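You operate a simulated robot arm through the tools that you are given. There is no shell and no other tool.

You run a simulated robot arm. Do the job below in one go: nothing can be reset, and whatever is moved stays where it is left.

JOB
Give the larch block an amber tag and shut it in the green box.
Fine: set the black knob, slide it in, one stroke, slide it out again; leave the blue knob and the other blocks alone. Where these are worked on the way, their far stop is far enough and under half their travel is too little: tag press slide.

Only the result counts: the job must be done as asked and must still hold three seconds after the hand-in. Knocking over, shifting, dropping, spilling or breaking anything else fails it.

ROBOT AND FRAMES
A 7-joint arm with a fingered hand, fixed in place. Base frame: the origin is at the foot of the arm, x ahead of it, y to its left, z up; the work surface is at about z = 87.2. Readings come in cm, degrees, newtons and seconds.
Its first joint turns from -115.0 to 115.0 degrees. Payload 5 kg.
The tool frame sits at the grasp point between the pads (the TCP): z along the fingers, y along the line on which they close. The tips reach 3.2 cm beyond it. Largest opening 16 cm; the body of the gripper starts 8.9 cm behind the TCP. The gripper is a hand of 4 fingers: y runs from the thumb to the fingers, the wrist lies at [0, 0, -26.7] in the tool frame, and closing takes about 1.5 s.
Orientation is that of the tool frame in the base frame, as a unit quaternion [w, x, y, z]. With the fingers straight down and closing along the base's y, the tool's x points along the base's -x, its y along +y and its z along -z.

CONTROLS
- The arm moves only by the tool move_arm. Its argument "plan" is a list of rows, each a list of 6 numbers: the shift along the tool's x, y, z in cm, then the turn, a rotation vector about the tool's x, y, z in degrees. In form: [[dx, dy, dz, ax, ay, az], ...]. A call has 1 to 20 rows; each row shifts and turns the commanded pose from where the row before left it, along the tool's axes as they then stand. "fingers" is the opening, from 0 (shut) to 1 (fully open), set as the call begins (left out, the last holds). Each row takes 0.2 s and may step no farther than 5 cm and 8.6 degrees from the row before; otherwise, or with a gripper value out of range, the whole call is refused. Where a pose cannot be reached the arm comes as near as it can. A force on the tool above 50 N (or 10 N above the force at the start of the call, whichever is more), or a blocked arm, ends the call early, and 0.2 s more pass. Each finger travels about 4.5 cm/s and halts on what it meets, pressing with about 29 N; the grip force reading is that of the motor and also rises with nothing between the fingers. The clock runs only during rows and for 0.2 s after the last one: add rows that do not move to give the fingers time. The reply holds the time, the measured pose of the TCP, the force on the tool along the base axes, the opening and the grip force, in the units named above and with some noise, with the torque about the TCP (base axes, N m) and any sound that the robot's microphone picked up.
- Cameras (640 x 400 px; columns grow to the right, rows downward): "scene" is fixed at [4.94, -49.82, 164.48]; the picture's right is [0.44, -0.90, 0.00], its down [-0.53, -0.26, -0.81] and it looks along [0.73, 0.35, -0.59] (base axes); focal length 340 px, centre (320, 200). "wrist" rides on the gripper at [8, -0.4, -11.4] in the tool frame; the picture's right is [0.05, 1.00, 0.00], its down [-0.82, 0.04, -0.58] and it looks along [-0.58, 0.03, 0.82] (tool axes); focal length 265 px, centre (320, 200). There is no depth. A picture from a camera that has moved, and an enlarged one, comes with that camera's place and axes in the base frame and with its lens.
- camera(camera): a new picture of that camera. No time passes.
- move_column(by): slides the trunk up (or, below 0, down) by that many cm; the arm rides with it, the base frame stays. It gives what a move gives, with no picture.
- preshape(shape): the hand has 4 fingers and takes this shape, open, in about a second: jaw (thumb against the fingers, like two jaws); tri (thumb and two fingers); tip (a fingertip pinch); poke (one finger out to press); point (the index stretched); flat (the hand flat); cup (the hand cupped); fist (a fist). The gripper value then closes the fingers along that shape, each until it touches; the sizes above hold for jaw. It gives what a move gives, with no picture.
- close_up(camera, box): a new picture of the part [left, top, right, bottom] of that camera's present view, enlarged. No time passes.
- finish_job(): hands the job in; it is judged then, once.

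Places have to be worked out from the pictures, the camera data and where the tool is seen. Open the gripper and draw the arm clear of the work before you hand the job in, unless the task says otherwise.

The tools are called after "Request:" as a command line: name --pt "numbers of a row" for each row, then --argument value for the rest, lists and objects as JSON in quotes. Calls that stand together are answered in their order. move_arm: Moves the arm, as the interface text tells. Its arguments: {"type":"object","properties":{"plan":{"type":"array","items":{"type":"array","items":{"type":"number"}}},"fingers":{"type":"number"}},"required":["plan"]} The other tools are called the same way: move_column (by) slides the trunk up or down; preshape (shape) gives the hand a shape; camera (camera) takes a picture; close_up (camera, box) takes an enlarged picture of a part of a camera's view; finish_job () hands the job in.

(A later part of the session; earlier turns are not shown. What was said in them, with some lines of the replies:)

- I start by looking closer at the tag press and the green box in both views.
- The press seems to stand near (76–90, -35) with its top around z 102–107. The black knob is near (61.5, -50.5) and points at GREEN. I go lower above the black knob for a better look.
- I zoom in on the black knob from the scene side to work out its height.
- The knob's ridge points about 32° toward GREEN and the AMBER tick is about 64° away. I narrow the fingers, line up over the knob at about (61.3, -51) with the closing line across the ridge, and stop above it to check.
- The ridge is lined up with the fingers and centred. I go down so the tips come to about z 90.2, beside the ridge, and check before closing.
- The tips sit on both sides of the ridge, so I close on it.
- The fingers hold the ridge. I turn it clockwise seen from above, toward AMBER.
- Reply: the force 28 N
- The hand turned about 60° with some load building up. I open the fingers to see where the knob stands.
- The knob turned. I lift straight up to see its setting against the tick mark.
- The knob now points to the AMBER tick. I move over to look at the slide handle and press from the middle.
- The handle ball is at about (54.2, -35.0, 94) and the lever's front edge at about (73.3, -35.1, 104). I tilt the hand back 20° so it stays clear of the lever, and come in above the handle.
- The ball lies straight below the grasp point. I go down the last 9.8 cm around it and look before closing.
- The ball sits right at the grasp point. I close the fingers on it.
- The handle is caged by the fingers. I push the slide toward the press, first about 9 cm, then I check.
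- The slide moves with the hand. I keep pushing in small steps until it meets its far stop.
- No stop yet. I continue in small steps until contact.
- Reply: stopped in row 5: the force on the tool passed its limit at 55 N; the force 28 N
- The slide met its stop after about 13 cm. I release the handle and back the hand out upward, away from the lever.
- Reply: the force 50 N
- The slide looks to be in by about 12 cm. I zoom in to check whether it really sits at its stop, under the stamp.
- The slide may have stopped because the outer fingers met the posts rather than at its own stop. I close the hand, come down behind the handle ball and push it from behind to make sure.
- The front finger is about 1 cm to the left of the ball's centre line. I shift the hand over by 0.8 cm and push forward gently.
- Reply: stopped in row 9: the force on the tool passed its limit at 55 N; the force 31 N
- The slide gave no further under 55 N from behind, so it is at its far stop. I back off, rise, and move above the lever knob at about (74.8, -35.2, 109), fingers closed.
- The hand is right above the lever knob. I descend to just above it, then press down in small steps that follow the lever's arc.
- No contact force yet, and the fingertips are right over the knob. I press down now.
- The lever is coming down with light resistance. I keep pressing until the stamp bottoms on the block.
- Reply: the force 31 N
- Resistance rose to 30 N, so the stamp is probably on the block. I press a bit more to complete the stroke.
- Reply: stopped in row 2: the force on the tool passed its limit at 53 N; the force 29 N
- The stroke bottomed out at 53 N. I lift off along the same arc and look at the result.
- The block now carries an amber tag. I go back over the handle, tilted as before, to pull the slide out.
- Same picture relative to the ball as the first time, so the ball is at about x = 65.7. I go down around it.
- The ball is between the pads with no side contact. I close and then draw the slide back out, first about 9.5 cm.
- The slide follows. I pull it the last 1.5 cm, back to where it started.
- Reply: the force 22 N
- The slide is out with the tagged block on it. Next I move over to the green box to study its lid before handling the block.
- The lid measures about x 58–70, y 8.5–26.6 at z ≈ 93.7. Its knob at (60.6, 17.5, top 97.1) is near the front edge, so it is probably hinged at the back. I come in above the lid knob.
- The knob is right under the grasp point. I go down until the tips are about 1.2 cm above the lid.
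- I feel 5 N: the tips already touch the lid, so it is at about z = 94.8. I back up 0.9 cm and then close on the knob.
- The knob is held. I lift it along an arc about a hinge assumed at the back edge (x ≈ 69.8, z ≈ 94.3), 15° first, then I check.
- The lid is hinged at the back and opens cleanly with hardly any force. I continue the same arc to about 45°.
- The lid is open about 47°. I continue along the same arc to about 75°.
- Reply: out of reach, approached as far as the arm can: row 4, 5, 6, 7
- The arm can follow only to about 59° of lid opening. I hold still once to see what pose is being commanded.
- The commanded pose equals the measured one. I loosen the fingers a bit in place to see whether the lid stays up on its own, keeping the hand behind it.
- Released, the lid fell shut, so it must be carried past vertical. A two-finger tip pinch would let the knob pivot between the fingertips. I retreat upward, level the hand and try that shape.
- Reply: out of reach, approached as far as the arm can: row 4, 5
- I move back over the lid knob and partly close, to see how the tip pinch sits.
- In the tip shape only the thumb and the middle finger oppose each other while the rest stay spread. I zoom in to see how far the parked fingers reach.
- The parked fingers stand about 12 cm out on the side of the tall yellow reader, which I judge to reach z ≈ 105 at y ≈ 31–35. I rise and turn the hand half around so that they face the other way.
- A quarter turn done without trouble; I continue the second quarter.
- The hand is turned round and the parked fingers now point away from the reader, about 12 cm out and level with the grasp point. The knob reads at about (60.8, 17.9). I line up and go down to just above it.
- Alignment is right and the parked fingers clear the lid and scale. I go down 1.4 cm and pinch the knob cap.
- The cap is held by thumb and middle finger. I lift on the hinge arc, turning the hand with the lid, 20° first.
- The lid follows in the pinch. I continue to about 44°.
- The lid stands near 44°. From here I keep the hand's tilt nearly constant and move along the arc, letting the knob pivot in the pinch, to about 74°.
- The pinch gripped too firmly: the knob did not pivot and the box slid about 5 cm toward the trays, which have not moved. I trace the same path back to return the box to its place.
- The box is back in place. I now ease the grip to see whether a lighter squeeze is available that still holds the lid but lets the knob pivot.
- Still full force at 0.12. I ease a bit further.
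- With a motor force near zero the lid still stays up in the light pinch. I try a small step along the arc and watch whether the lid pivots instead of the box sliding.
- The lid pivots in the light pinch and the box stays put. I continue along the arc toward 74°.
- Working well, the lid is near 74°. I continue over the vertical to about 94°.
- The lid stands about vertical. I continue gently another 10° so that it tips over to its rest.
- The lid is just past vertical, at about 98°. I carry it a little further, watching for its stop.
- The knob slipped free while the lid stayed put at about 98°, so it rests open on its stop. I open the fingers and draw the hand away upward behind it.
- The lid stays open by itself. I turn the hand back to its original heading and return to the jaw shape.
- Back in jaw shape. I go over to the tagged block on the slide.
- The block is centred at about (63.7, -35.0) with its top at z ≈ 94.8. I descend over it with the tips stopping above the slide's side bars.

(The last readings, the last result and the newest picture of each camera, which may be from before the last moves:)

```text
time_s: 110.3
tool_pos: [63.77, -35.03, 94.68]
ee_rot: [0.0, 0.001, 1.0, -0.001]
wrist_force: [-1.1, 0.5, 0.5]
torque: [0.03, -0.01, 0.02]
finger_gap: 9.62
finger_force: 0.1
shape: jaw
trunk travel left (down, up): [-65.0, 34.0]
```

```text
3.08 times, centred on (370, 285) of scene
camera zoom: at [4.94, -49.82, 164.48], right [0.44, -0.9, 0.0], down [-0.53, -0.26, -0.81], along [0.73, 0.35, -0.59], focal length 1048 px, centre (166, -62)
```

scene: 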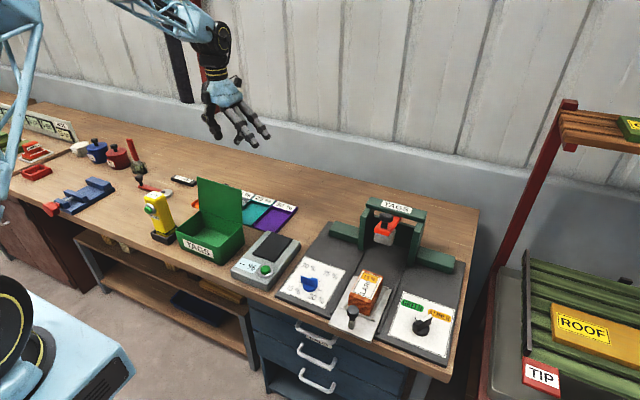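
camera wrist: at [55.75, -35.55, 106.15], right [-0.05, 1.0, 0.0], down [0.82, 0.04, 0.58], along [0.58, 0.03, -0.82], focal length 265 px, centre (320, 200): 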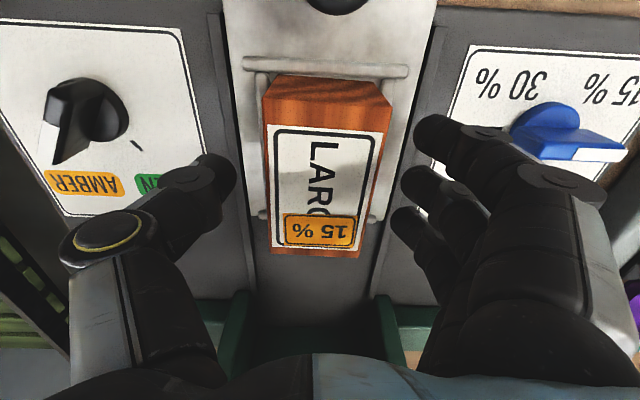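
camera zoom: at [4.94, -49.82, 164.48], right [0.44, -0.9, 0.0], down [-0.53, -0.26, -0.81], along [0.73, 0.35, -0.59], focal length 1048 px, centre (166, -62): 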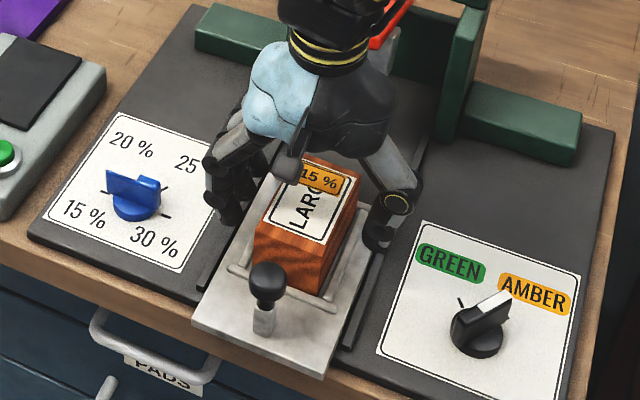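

The hand straddles the block evenly. I lower 0.4 cm more and close on it.

Request:
move_arm --pt "0 0 0.4 0 0 0" --pt "0 0 0 0 0 0"

Request:
move_arm --pt "0 0 0 0 0 0" --pt "0 0 0 0 0 0" --pt "0 0 0 0 0 0" --pt "0 0 0 0 0 0" --pt "0 0 0 0 0 0" --pt "0 0 0 0 0 0" --fingers 0

Request:
camera --camera "wrist"

Request:
close_up --camera "scene" --box '[310, 220, 430, 350]'

```text
time_s: 110.9
tool_pos: [63.75, -35.08, 94.22]
ee_rot: [0.0, 0.001, 1.0, 0.001]
wrist_force: [0.2, 0.3, -0.5]
torque: [0.0, -0.01, 0.02]
finger_gap: 9.64
finger_force: 0.0
shape: jaw
trunk travel left (down, up): [-65.0, 34.0]
```

```text
time_s: 112.3
tool_pos: [63.69, -35.17, 94.34]
ee_rot: [0.0, 0.001, 1.0, 0.001]
wrist_force: [-0.2, 0.0, 0.7]
torque: [0.0, -0.02, -0.02]
finger_gap: 5.4
finger_force: 28.8
shape: jaw
trunk travel left (down, up): [-65.0, 34.0]
```

```text
taken
camera wrist: at [55.74, -35.56, 105.72], right [-0.05, 1.0, 0.0], down [0.82, 0.04, 0.58], along [0.58, 0.03, -0.82], focal length 265 px, centre (320, 200)
```

wrist: 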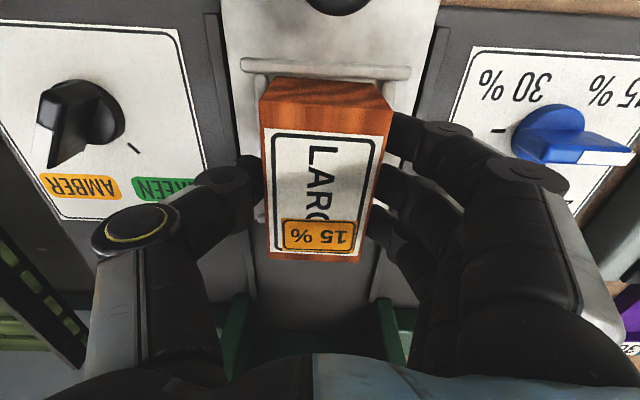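

```text
3.08 times, centred on (370, 285) of scene
camera zoom: at [4.94, -49.82, 164.48], right [0.44, -0.9, 0.0], down [-0.53, -0.26, -0.81], along [0.73, 0.35, -0.59], focal length 1048 px, centre (166, -62)
```

zoom: 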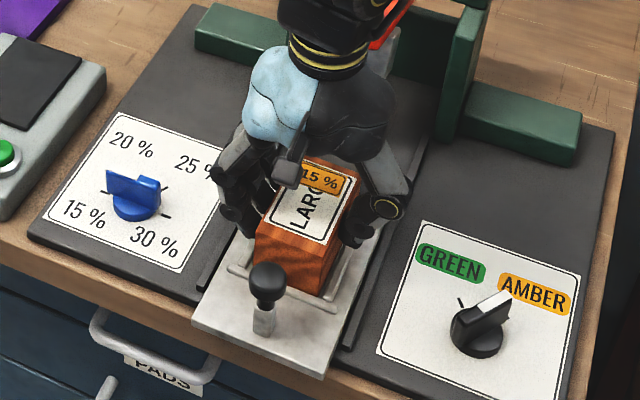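

The block is held (gap 5.4 cm). I lift it straight off the slide.

Request:
move_arm --pt "0 0 -1 0 0 0" --pt "0 0 -1.5 0 0 0" --pt "0 0 -2.5 0 0 0" --pt "0 0 -3.5 0 0 0" --pt "0 0 -4 0 0 0" --pt "0 0 -4 0 0 0" --pt "0 0 -4 0 0 0" --pt "0 0 0 0 0 0"

Request:
camera --camera "wrist"

Request:
camera --camera "scene"

```text
time_s: 114.1
tool_pos: [63.64, -35.09, 114.67]
ee_rot: [0.001, 0.002, 1.0, 0.0]
wrist_force: [0.0, 0.7, -2.3]
torque: [0.03, 0.05, -0.01]
finger_gap: 5.4
finger_force: 28.8
shape: jaw
trunk travel left (down, up): [-65.0, 34.0]
```

```text
taken
camera wrist: at [55.6, -35.62, 126.04], right [-0.05, 1.0, 0.0], down [0.82, 0.04, 0.58], along [0.58, 0.03, -0.82], focal length 265 px, centre (320, 200)
```

wrist: 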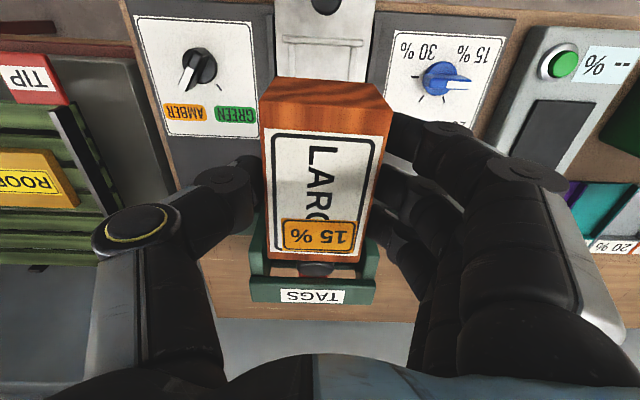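

```text
taken
```

scene: 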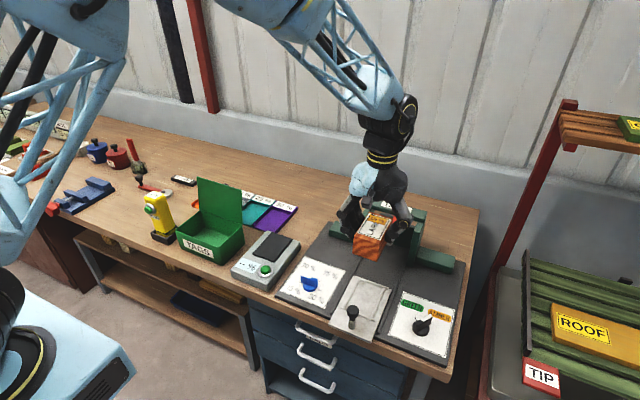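

The block is held securely. I carry it at this height over to the open box.

Request:
move_arm --pt "0 2 0 0 0 0" --pt "0 4 0 0 0 0" --pt "0 4.4 0 0 0 0" --pt "0 4.4 0 0 0 0" --pt "0 4.4 0 0 0 0" --pt "0 4.4 0 0 0 0" --pt "0 4.4 0 0 0 0" --pt "0 4.4 0 0 0 0" --pt "0 4.4 0 0 0 0" --pt "0 4.4 0 0 0 0" --pt "0 4.4 0 0 0 0" --pt "0 4.0 0 0 0 0" --pt "0 2.4 0 0 0 0" --pt "0 0 0 0 0 0"

Request:
camera --camera "wrist"

Request:
close_up --camera "scene" --box '[135, 130, 285, 280]'

```text
time_s: 117.1
tool_pos: [64.21, 17.02, 114.94]
ee_rot: [0.001, 0.001, 1.0, 0.0]
wrist_force: [0.2, 1.0, -1.8]
torque: [0.03, 0.0, -0.01]
finger_gap: 5.39
finger_force: 28.3
shape: jaw
trunk travel left (down, up): [-65.0, 34.0]
```

```text
taken
camera wrist: at [56.11, 16.53, 126.37], right [-0.05, 1.0, 0.0], down [0.82, 0.04, 0.58], along [0.58, 0.03, -0.82], focal length 265 px, centre (320, 200)
```

wrist: 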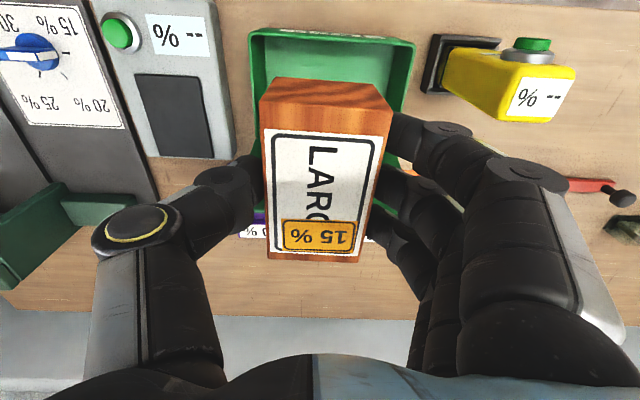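

```text
2.67 times, centred on (210, 205) of scene
camera zoom: at [4.94, -49.82, 164.48], right [0.44, -0.9, 0.0], down [-0.53, -0.26, -0.81], along [0.73, 0.35, -0.59], focal length 908 px, centre (613, 187)
```

zoom: 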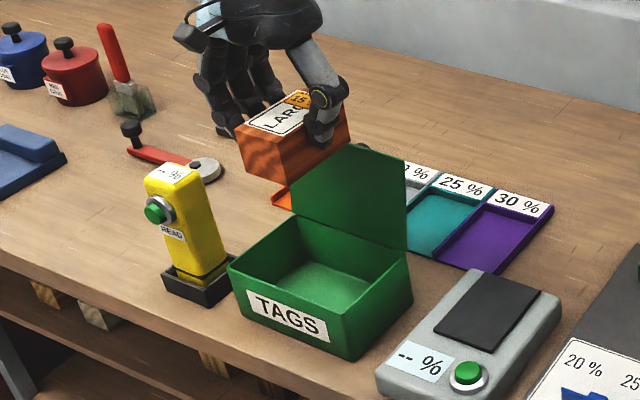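

The box rim measures x 58–70, y 9.5–26.4, so its centre is at y ≈ 17.9. I shift over it and lower the block to just above the floor of the box.

Request:
move_arm --pt "0.4 0.88 0 0 0 0" --pt "0 0 3 0 0 0" --pt "0 0 3 0 0 0" --pt "0 0 3 0 0 0" --pt "0 0 2 0 0 0" --pt "0 0 2 0 0 0" --pt "0 0 0 0 0 0"

Request:
camera --camera "wrist"

Request:
close_up --camera "scene" --box '[135, 150, 285, 280]'

```text
time_s: 118.7
tool_pos: [63.34, 17.69, 101.73]
ee_rot: [0.0, 0.002, 1.0, 0.0]
wrist_force: [0.3, 0.2, -1.7]
torque: [-0.01, 0.01, 0.02]
finger_gap: 5.37
finger_force: 29.1
shape: jaw
trunk travel left (down, up): [-65.0, 34.0]
```

```text
taken
camera wrist: at [55.35, 17.3, 113.15], right [-0.05, 1.0, 0.0], down [0.82, 0.04, 0.58], along [0.58, 0.03, -0.82], focal length 265 px, centre (320, 200)
```

wrist: 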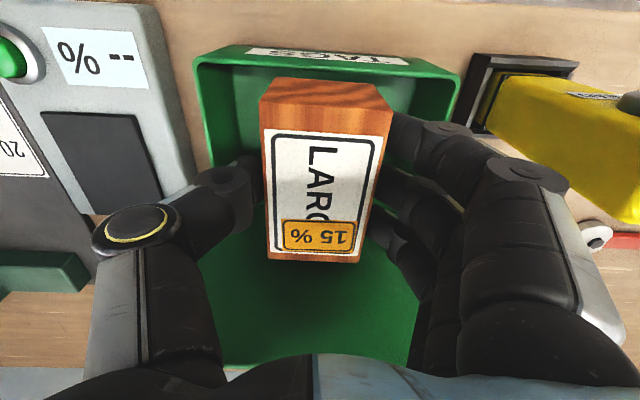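

```text
3.08 times, centred on (210, 215) of scene
camera zoom: at [4.94, -49.82, 164.48], right [0.44, -0.9, 0.0], down [-0.53, -0.26, -0.81], along [0.73, 0.35, -0.59], focal length 1048 px, centre (658, 154)
```

zoom: 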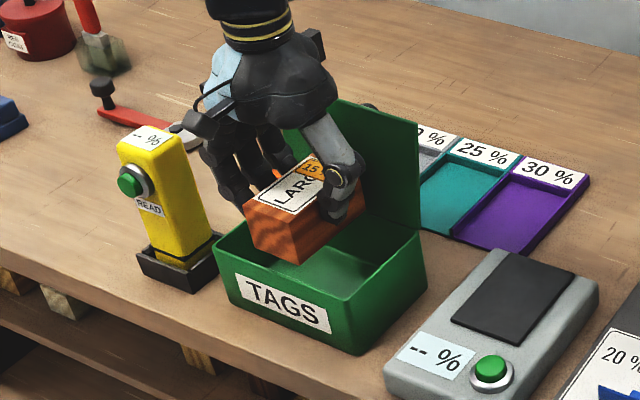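

The block is centred in the opening. I move it 0.5 cm back from the front wall and lower further.

Request:
move_arm --pt "-0.5 0 1 0 0 0" --pt "0 0 2 0 0 0" --pt "0 0 1.5 0 0 0" --pt "0 0 1 0 0 0" --pt "0 0 1 0 0 0" --pt "0 0 0 0 0 0"

Request:
camera --camera "wrist"

Request:
close_up --camera "scene" --box '[135, 150, 285, 280]'

```text
time_s: 120.1
tool_pos: [63.81, 17.88, 95.2]
ee_rot: [-0.001, 0.001, 1.0, -0.001]
wrist_force: [-0.5, -0.3, -2.1]
torque: [-0.01, 0.03, -0.02]
finger_gap: 5.36
finger_force: 29.1
shape: jaw
trunk travel left (down, up): [-65.0, 34.0]
```

```text
taken
camera wrist: at [55.92, 17.4, 106.62], right [-0.05, 1.0, 0.0], down [0.82, 0.04, 0.58], along [0.58, 0.03, -0.82], focal length 265 px, centre (320, 200)
```

wrist: 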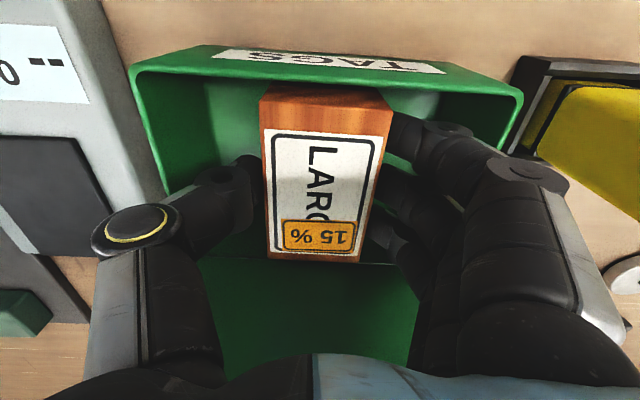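

```text
3.08 times, centred on (210, 215) of scene
camera zoom: at [4.94, -49.82, 164.48], right [0.44, -0.9, 0.0], down [-0.53, -0.26, -0.81], along [0.73, 0.35, -0.59], focal length 1048 px, centre (658, 154)
```

zoom: 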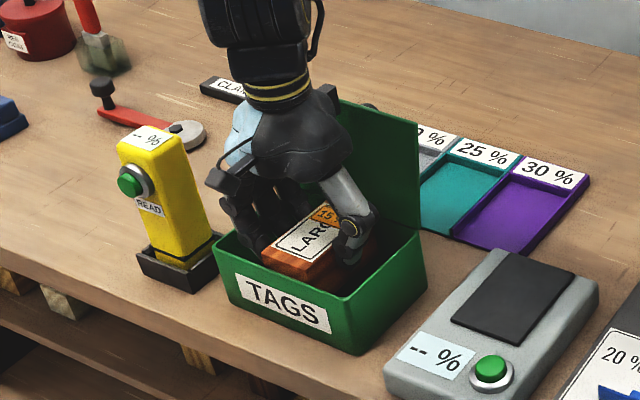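

Inside the box now, no contact yet. I lower in small steps until the floor takes the weight.

Request:
move_arm --pt "0 0 0.3 0 0 0" --pt "0 0 0.3 0 0 0" --pt "0 0 0.3 0 0 0" --pt "0 0 0.3 0 0 0" --pt "0 0 0 0 0 0"

```text
time_s: 121.3
tool_pos: [63.8, 17.79, 94.07]
ee_rot: [0.0, 0.001, 1.0, 0.0]
wrist_force: [0.1, 0.1, -2.5]
torque: [-0.03, 0.04, 0.02]
finger_gap: 5.37
finger_force: 29.2
shape: jaw
trunk travel left (down, up): [-65.0, 34.0]
```

Request:
move_arm --pt "0 0 0.2 0 0 0" --pt "0 0 0.2 0 0 0" --pt "0 0 0 0 0 0"

```text
time_s: 122.1
tool_pos: [63.87, 17.97, 93.66]
ee_rot: [0.0, 0.0, 1.0, 0.0]
wrist_force: [-0.1, -0.4, -0.7]
torque: [-0.01, -0.01, 0.03]
finger_gap: 5.38
finger_force: 28.9
shape: jaw
trunk travel left (down, up): [-65.0, 34.0]
```

The load dropped to about -0.7 N, so the block is just touching the floor. I take one more small step to confirm.

Request:
move_arm --pt "0 0 0.15 0 0 0" --pt "0 0 0 0 0 0"

```text
time_s: 122.7
tool_pos: [64.07, 17.94, 93.39]
ee_rot: [0.0, 0.0, 1.0, 0.001]
wrist_force: [0.2, 0.2, -2.2]
torque: [-0.02, 0.0, 0.01]
finger_gap: 5.37
finger_force: 28.8
shape: jaw
trunk travel left (down, up): [-65.0, 34.0]
```

Not yet on the floor; that was noise. I continue down in small steps.

Request:
move_arm --pt "0 0 0.2 0 0 0" --pt "0 0 0.2 0 0 0" --pt "0 0 0 0 0 0"

Request:
camera --camera "wrist"

```text
time_s: 123.5
tool_pos: [64.07, 17.87, 92.96]
ee_rot: [0.0, 0.001, 1.0, 0.001]
wrist_force: [-0.8, -0.4, -2.2]
torque: [-0.02, 0.03, 0.0]
finger_gap: 5.39
finger_force: 28.9
shape: jaw
trunk travel left (down, up): [-65.0, 34.0]
```

```text
taken
camera wrist: at [55.97, 17.41, 104.51], right [-0.05, 1.0, 0.0], down [0.82, 0.04, 0.58], along [0.58, 0.03, -0.82], focal length 265 px, centre (320, 200)
```

wrist: 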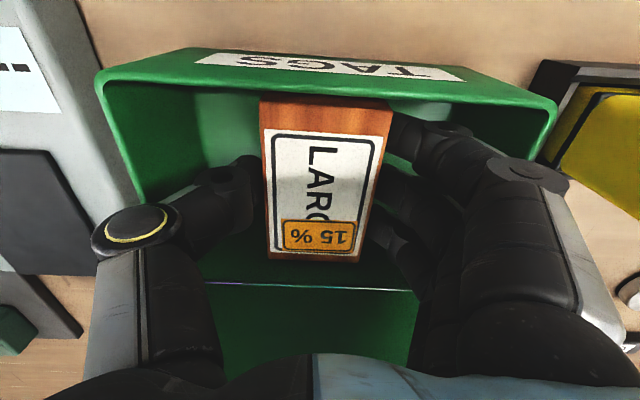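

Request:
move_arm --pt "0 0 0.2 0 0 0" --pt "0 0 0.2 0 0 0" --pt "0 0 0 0 0 0"

```text
time_s: 124.3
tool_pos: [63.96, 17.86, 92.69]
ee_rot: [-0.001, 0.001, 1.0, 0.0]
wrist_force: [0.0, 0.6, -1.8]
torque: [0.0, -0.03, 0.01]
finger_gap: 5.4
finger_force: 29.2
shape: jaw
trunk travel left (down, up): [-65.0, 34.0]
```

The load is still the block's weight, so I keep going in small steps.

Request:
move_arm --pt "0 0 0.2 0 0 0" --pt "0 0 0.2 0 0 0" --pt "0 0 0 0 0 0"

```text
time_s: 125.1
tool_pos: [63.87, 17.81, 92.45]
ee_rot: [0.001, 0.0, 1.0, 0.001]
wrist_force: [-0.4, 0.2, 16.6]
torque: [0.07, 0.0, -0.01]
finger_gap: 5.38
finger_force: 29.1
shape: jaw
trunk travel left (down, up): [-65.0, 34.0]
```

The block rests on the floor now (16.6 N up). I ease off slightly and open the fingers.

Request:
move_arm --pt "0 0 -0.15 0 0 0" --pt "0 0 0 0 0 0"

Request:
move_arm --pt "0 0 0 0 0 0" --pt "0 0 0 0 0 0" --pt "0 0 0 0 0 0" --pt "0 0 0 0 0 0" --fingers 0.52

Request:
camera --camera "wrist"

```text
time_s: 125.7
tool_pos: [64.02, 17.9, 92.43]
ee_rot: [0.001, 0.002, 1.0, 0.001]
wrist_force: [1.5, 2.2, 9.9]
torque: [0.15, -0.02, -0.03]
finger_gap: 5.43
finger_force: 29.0
shape: jaw
trunk travel left (down, up): [-65.0, 34.0]
```

```text
time_s: 126.7
tool_pos: [64.05, 17.87, 92.42]
ee_rot: [-0.001, 0.001, 1.0, 0.0]
wrist_force: [0.3, -0.9, -0.5]
torque: [0.01, -0.01, 0.03]
finger_gap: 8.23
finger_force: 0.0
shape: jaw
trunk travel left (down, up): [-65.0, 34.0]
```

```text
taken
camera wrist: at [55.95, 17.36, 103.83], right [-0.05, 1.0, 0.0], down [0.82, 0.04, 0.58], along [0.58, 0.03, -0.82], focal length 265 px, centre (320, 200)
```

wrist: 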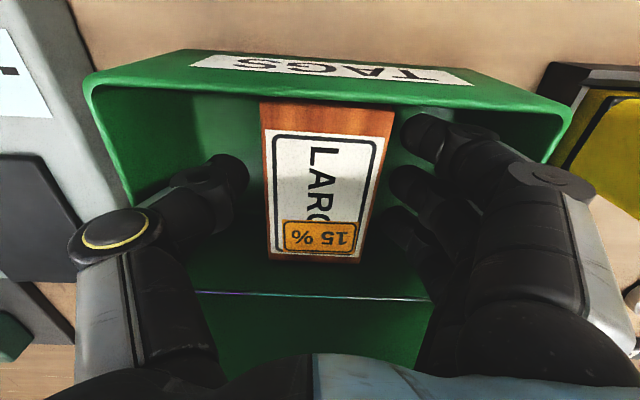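

The block stands in the box below the rim. I lift the hand straight out.

Request:
move_arm --pt "0 0 -1.5 0 0 0" --pt "0 0 -2.5 0 0 0" --pt "0 0 -3.5 0 0 0" --pt "0 0 -4 0 0 0" --pt "0 0 -4 0 0 0" --pt "0 0 -4 0 0 0" --pt "0 0 -4 0 0 0" --pt "0 0 -4 0 0 0" --pt "0 0 0 0 0 0"

Request:
camera --camera "wrist"

Request:
close_up --camera "scene" --box '[135, 150, 285, 280]'

```text
time_s: 128.7
tool_pos: [63.88, 17.84, 119.79]
ee_rot: [0.0, 0.001, 1.0, -0.001]
wrist_force: [0.8, -0.3, -0.4]
torque: [-0.03, 0.02, 0.03]
finger_gap: 8.26
finger_force: 0.0
shape: jaw
trunk travel left (down, up): [-65.0, 34.0]
```

```text
taken
camera wrist: at [55.9, 17.37, 131.21], right [-0.05, 1.0, 0.0], down [0.82, 0.04, 0.58], along [0.58, 0.03, -0.82], focal length 265 px, centre (320, 200)
```

wrist: 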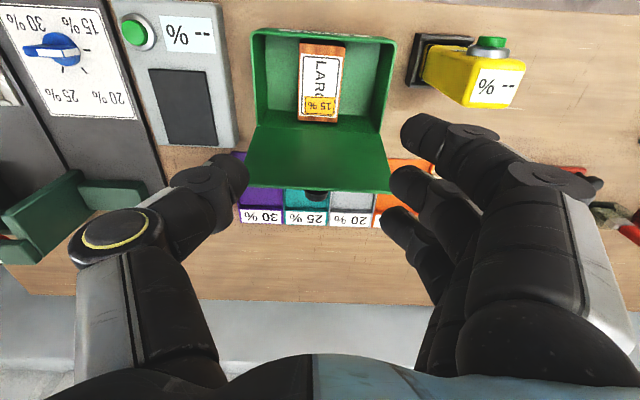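

```text
3.08 times, centred on (210, 215) of scene
camera zoom: at [4.94, -49.82, 164.48], right [0.44, -0.9, 0.0], down [-0.53, -0.26, -0.81], along [0.73, 0.35, -0.59], focal length 1048 px, centre (658, 154)
```

zoom: 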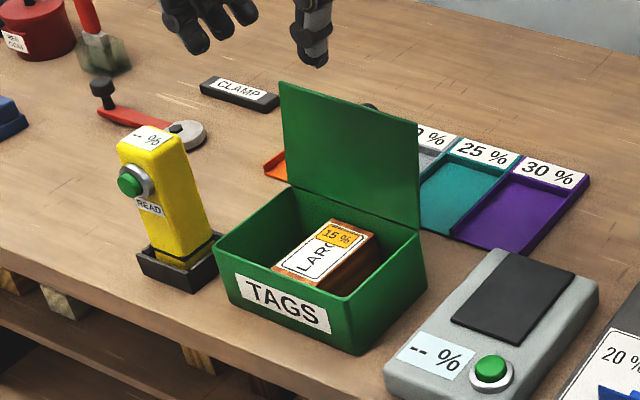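

The tagged block lies in the box. I close the fingers, pass over the open lid and come down behind it.

Request:
move_arm --pt "-3 0 -1 0 0 0" --pt "-4 0 0 0 0 0" --pt "-4 0 0 0 0 0" --pt "-4 0 0 0 0 0" --pt "-2.5 0 0 0 0 0" --pt "0 0 4 0 0 0" --pt "0 0 4 0 0 0" --pt "0 0 4 0 0 0" --pt "0 0 3.5 0 0 0" --pt "0 0 0 0 0 0" --fingers 0

Request:
camera --camera "wrist"

Request:
close_up --camera "scene" --box '[135, 110, 315, 280]'

```text
time_s: 130.9
tool_pos: [81.48, 17.87, 105.7]
ee_rot: [0.001, 0.002, 1.0, 0.0]
wrist_force: [-0.1, 0.6, 0.1]
torque: [-0.01, 0.0, -0.02]
finger_gap: 0.0
finger_force: 28.8
shape: jaw
trunk travel left (down, up): [-65.0, 34.0]
```

```text
taken
camera wrist: at [73.56, 17.38, 117.07], right [-0.05, 1.0, 0.0], down [0.81, 0.04, 0.58], along [0.58, 0.03, -0.82], focal length 265 px, centre (320, 200)
```

wrist: 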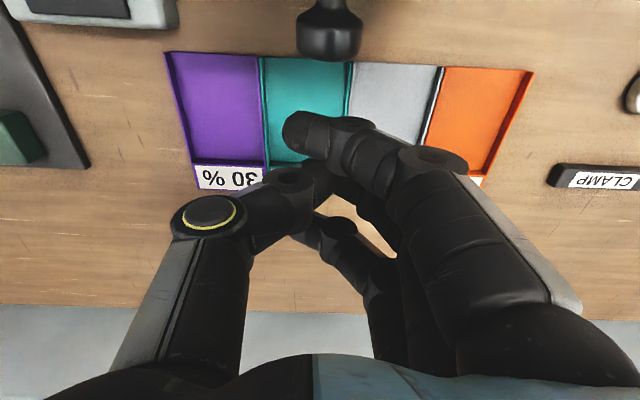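

```text
2.35 times, centred on (225, 195) of scene
camera zoom: at [4.94, -49.82, 164.48], right [0.44, -0.9, 0.0], down [-0.53, -0.26, -0.81], along [0.73, 0.35, -0.59], focal length 801 px, centre (544, 212)
```

zoom: 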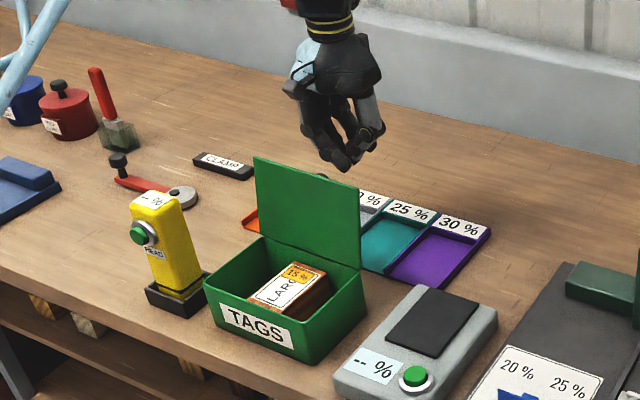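

The knob is just in front of the fingers at x ≈ 74.7. I lower 1 cm and push the lid forward over the vertical.

Request:
move_arm --pt "0 0 1 0 0 0" --pt "1 0 0 0 0 0" --pt "1 0 0 0 0 0" --pt "0.6 0 0 0 0 0" --pt "0.6 0 0 0 0 0" --pt "0.6 0 0 0 0 0" --pt "0.6 0 0 0 0 0" --pt "0.6 0 0 0 0 0" --pt "0 0 0 0 0 0"

Request:
close_up --camera "scene" --box '[135, 110, 315, 280]'

Request:
camera --camera "wrist"

```text
time_s: 132.9
tool_pos: [76.26, 17.75, 104.44]
ee_rot: [0.0, 0.001, 1.0, 0.0]
wrist_force: [-0.3, 0.6, 0.1]
torque: [0.03, 0.0, 0.02]
finger_gap: 0.01
finger_force: 29.7
shape: jaw
trunk travel left (down, up): [-65.0, 34.0]
```

```text
2.35 times, centred on (225, 195) of scene
camera zoom: at [4.94, -49.82, 164.48], right [0.44, -0.9, 0.0], down [-0.53, -0.26, -0.81], along [0.73, 0.35, -0.59], focal length 801 px, centre (544, 212)
```

zoom: 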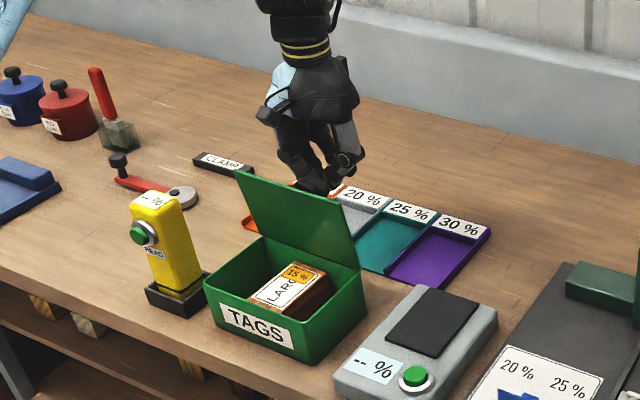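

```text
taken
camera wrist: at [68.37, 17.3, 115.88], right [-0.05, 1.0, 0.0], down [0.82, 0.04, 0.58], along [0.58, 0.03, -0.82], focal length 265 px, centre (320, 200)
```

wrist: 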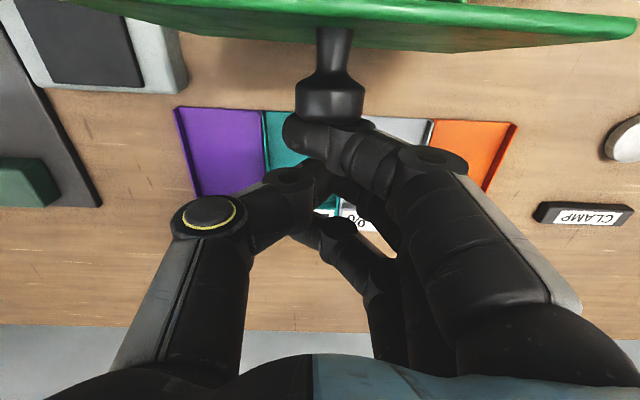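

The lid is past vertical toward closing. I follow a bit further and wait for it to settle.

Request:
move_arm --pt "0.6 0 0 0 0 0" --pt "0.6 0 0 0 0 0" --pt "0.6 0 0 0 0 0" --pt "0.6 0 0 0 0 0" --pt "0 0 0 0 0 0" --pt "0 0 0 0 0 0" --pt "0 0 0 0 0 0"

Request:
close_up --camera "scene" --box '[135, 110, 315, 280]'

Request:
camera --camera "wrist"

```text
time_s: 134.5
tool_pos: [74.03, 17.88, 104.46]
ee_rot: [0.0, 0.001, 1.0, 0.0]
wrist_force: [-0.5, -0.7, -0.3]
torque: [-0.03, -0.01, -0.03]
finger_gap: 0.0
finger_force: 29.2
shape: jaw
trunk travel left (down, up): [-65.0, 34.0]
```

```text
2.35 times, centred on (225, 195) of scene
camera zoom: at [4.94, -49.82, 164.48], right [0.44, -0.9, 0.0], down [-0.53, -0.26, -0.81], along [0.73, 0.35, -0.59], focal length 801 px, centre (544, 212)
```

zoom: 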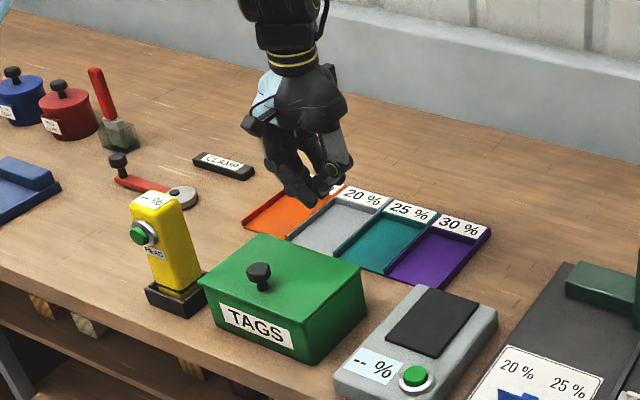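

```text
taken
camera wrist: at [65.91, 17.4, 115.79], right [-0.05, 1.0, 0.0], down [0.82, 0.04, 0.58], along [0.58, 0.03, -0.82], focal length 265 px, centre (320, 200)
```

wrist: 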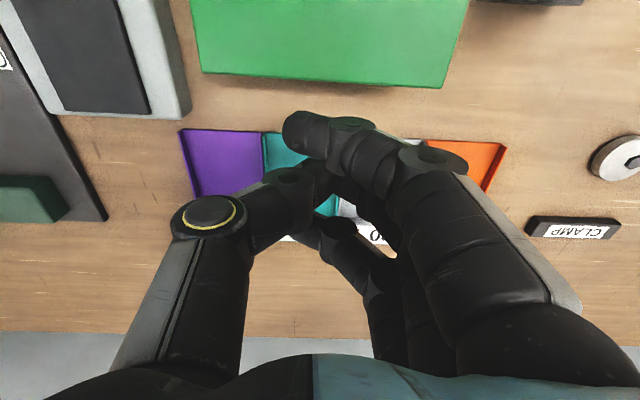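

The lid is shut. I rise, open the hand and draw the arm clear, then make a final check.

Request:
move_arm --pt "0 0 -4 0 0 0" --pt "0 0 -4 0 0 0" --pt "0 0 -4 0 0 0" --pt "0 0 -4 0 0 0" --pt "0 0 -4 0 0 0" --pt "0 0 -4 0 0 0" --pt "3 -3 -1 0 0 0" --pt "3 -3 -1 0 0 0" --pt "3 -3 -1 0 0 0" --pt "2 -3 -1 0 0 0" --pt "0 -3 0 0 0 0" --pt "0 -3 0 0 0 0" --pt "0 0 0 0 0 0" --pt "0 0 0 0 0 0" --fingers 1

Request:
camera --camera "scene"

Request:
close_up --camera "scene" --box '[140, 180, 300, 290]'

Request:
close_up --camera "scene" --box '[260, 180, 480, 370]'

Request:
camera --camera "wrist"

```text
time_s: 137.5
tool_pos: [63.03, -0.1, 132.45]
ee_rot: [0.0, 0.002, 1.0, 0.001]
wrist_force: [-1.0, -0.5, 0.7]
torque: [0.0, 0.02, 0.02]
finger_gap: 15.99
finger_force: 0.0
shape: jaw
trunk travel left (down, up): [-65.0, 34.0]
```

```text
taken
```

scene: 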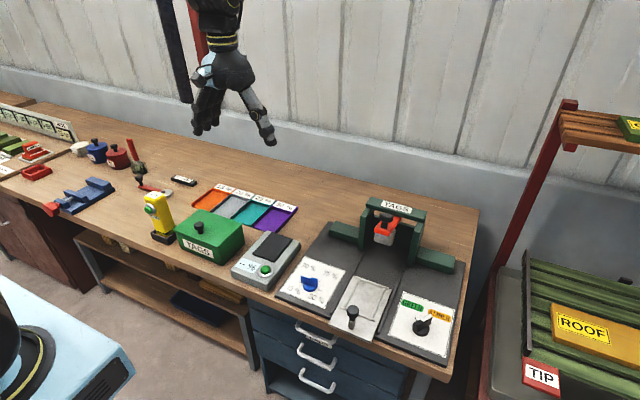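

```text
3.64 times, centred on (220, 235) of scene
camera zoom: at [4.94, -49.82, 164.48], right [0.44, -0.9, 0.0], down [-0.53, -0.26, -0.81], along [0.73, 0.35, -0.59], focal length 1238 px, centre (684, 73)
```

zoom: 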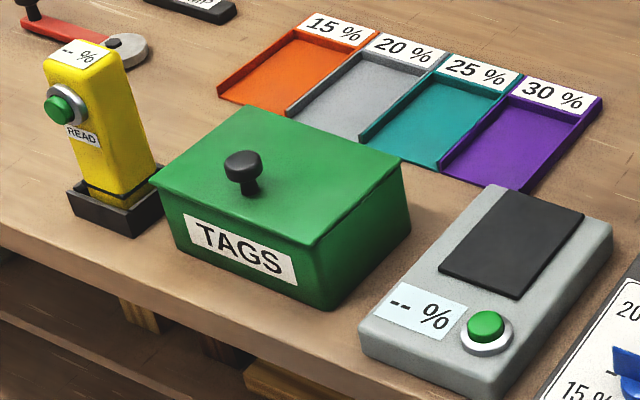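

```text
2.11 times, centred on (370, 275) of scene
camera zoom: at [4.94, -49.82, 164.48], right [0.44, -0.9, 0.0], down [-0.53, -0.26, -0.81], along [0.73, 0.35, -0.59], focal length 717 px, centre (215, 42)
```

zoom: 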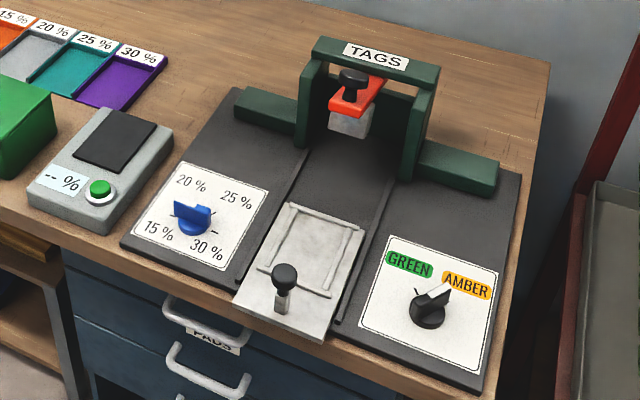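

```text
taken
camera wrist: at [54.99, -0.65, 143.94], right [-0.05, 1.0, 0.0], down [0.82, 0.04, 0.58], along [0.58, 0.03, -0.82], focal length 265 px, centre (320, 200)
```

wrist: 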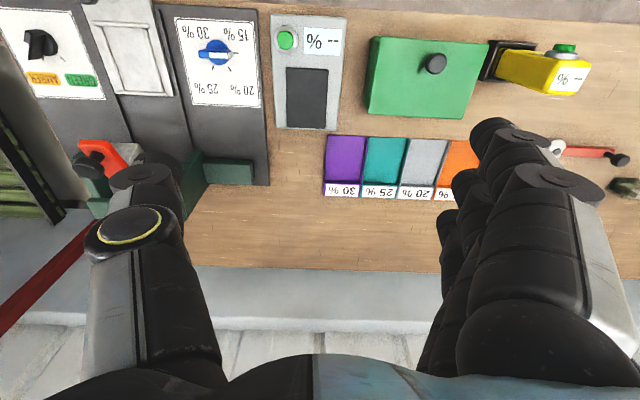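

The slide is out and empty, and the blue knob, scale, reader and trays are where they were. The box is shut with the amber-tagged larch block inside, and the hand is open and clear, so I hand the job in.

Request:
finish_job

```text
The job is handed in.
```

The larch block now has an amber tag (it reads "15 %") and is shut in the green box. I have handed the job in.

- **Tagging:** I turned the black knob to AMBER and pushed the slide in until it stopped. I pressed the lever once, fully down, then pulled the slide back to where it started.
- **Left alone:** I didn't touch the blue knob or any other block. The scale, reader and trays look unmoved in the last pictures.
- **Box moved while opening:** the lid knob stuck in the grip and the box slid about 5 cm towards the trays, without moving them. I drew it back, and the last pictures put it within about 0.3 cm of where it began.
- **Lid fell shut:** the lid dropped shut once on the empty box before I got it fully open. It also dropped by itself for the final closing.

The arm is raised clear of the bench with the hand open.
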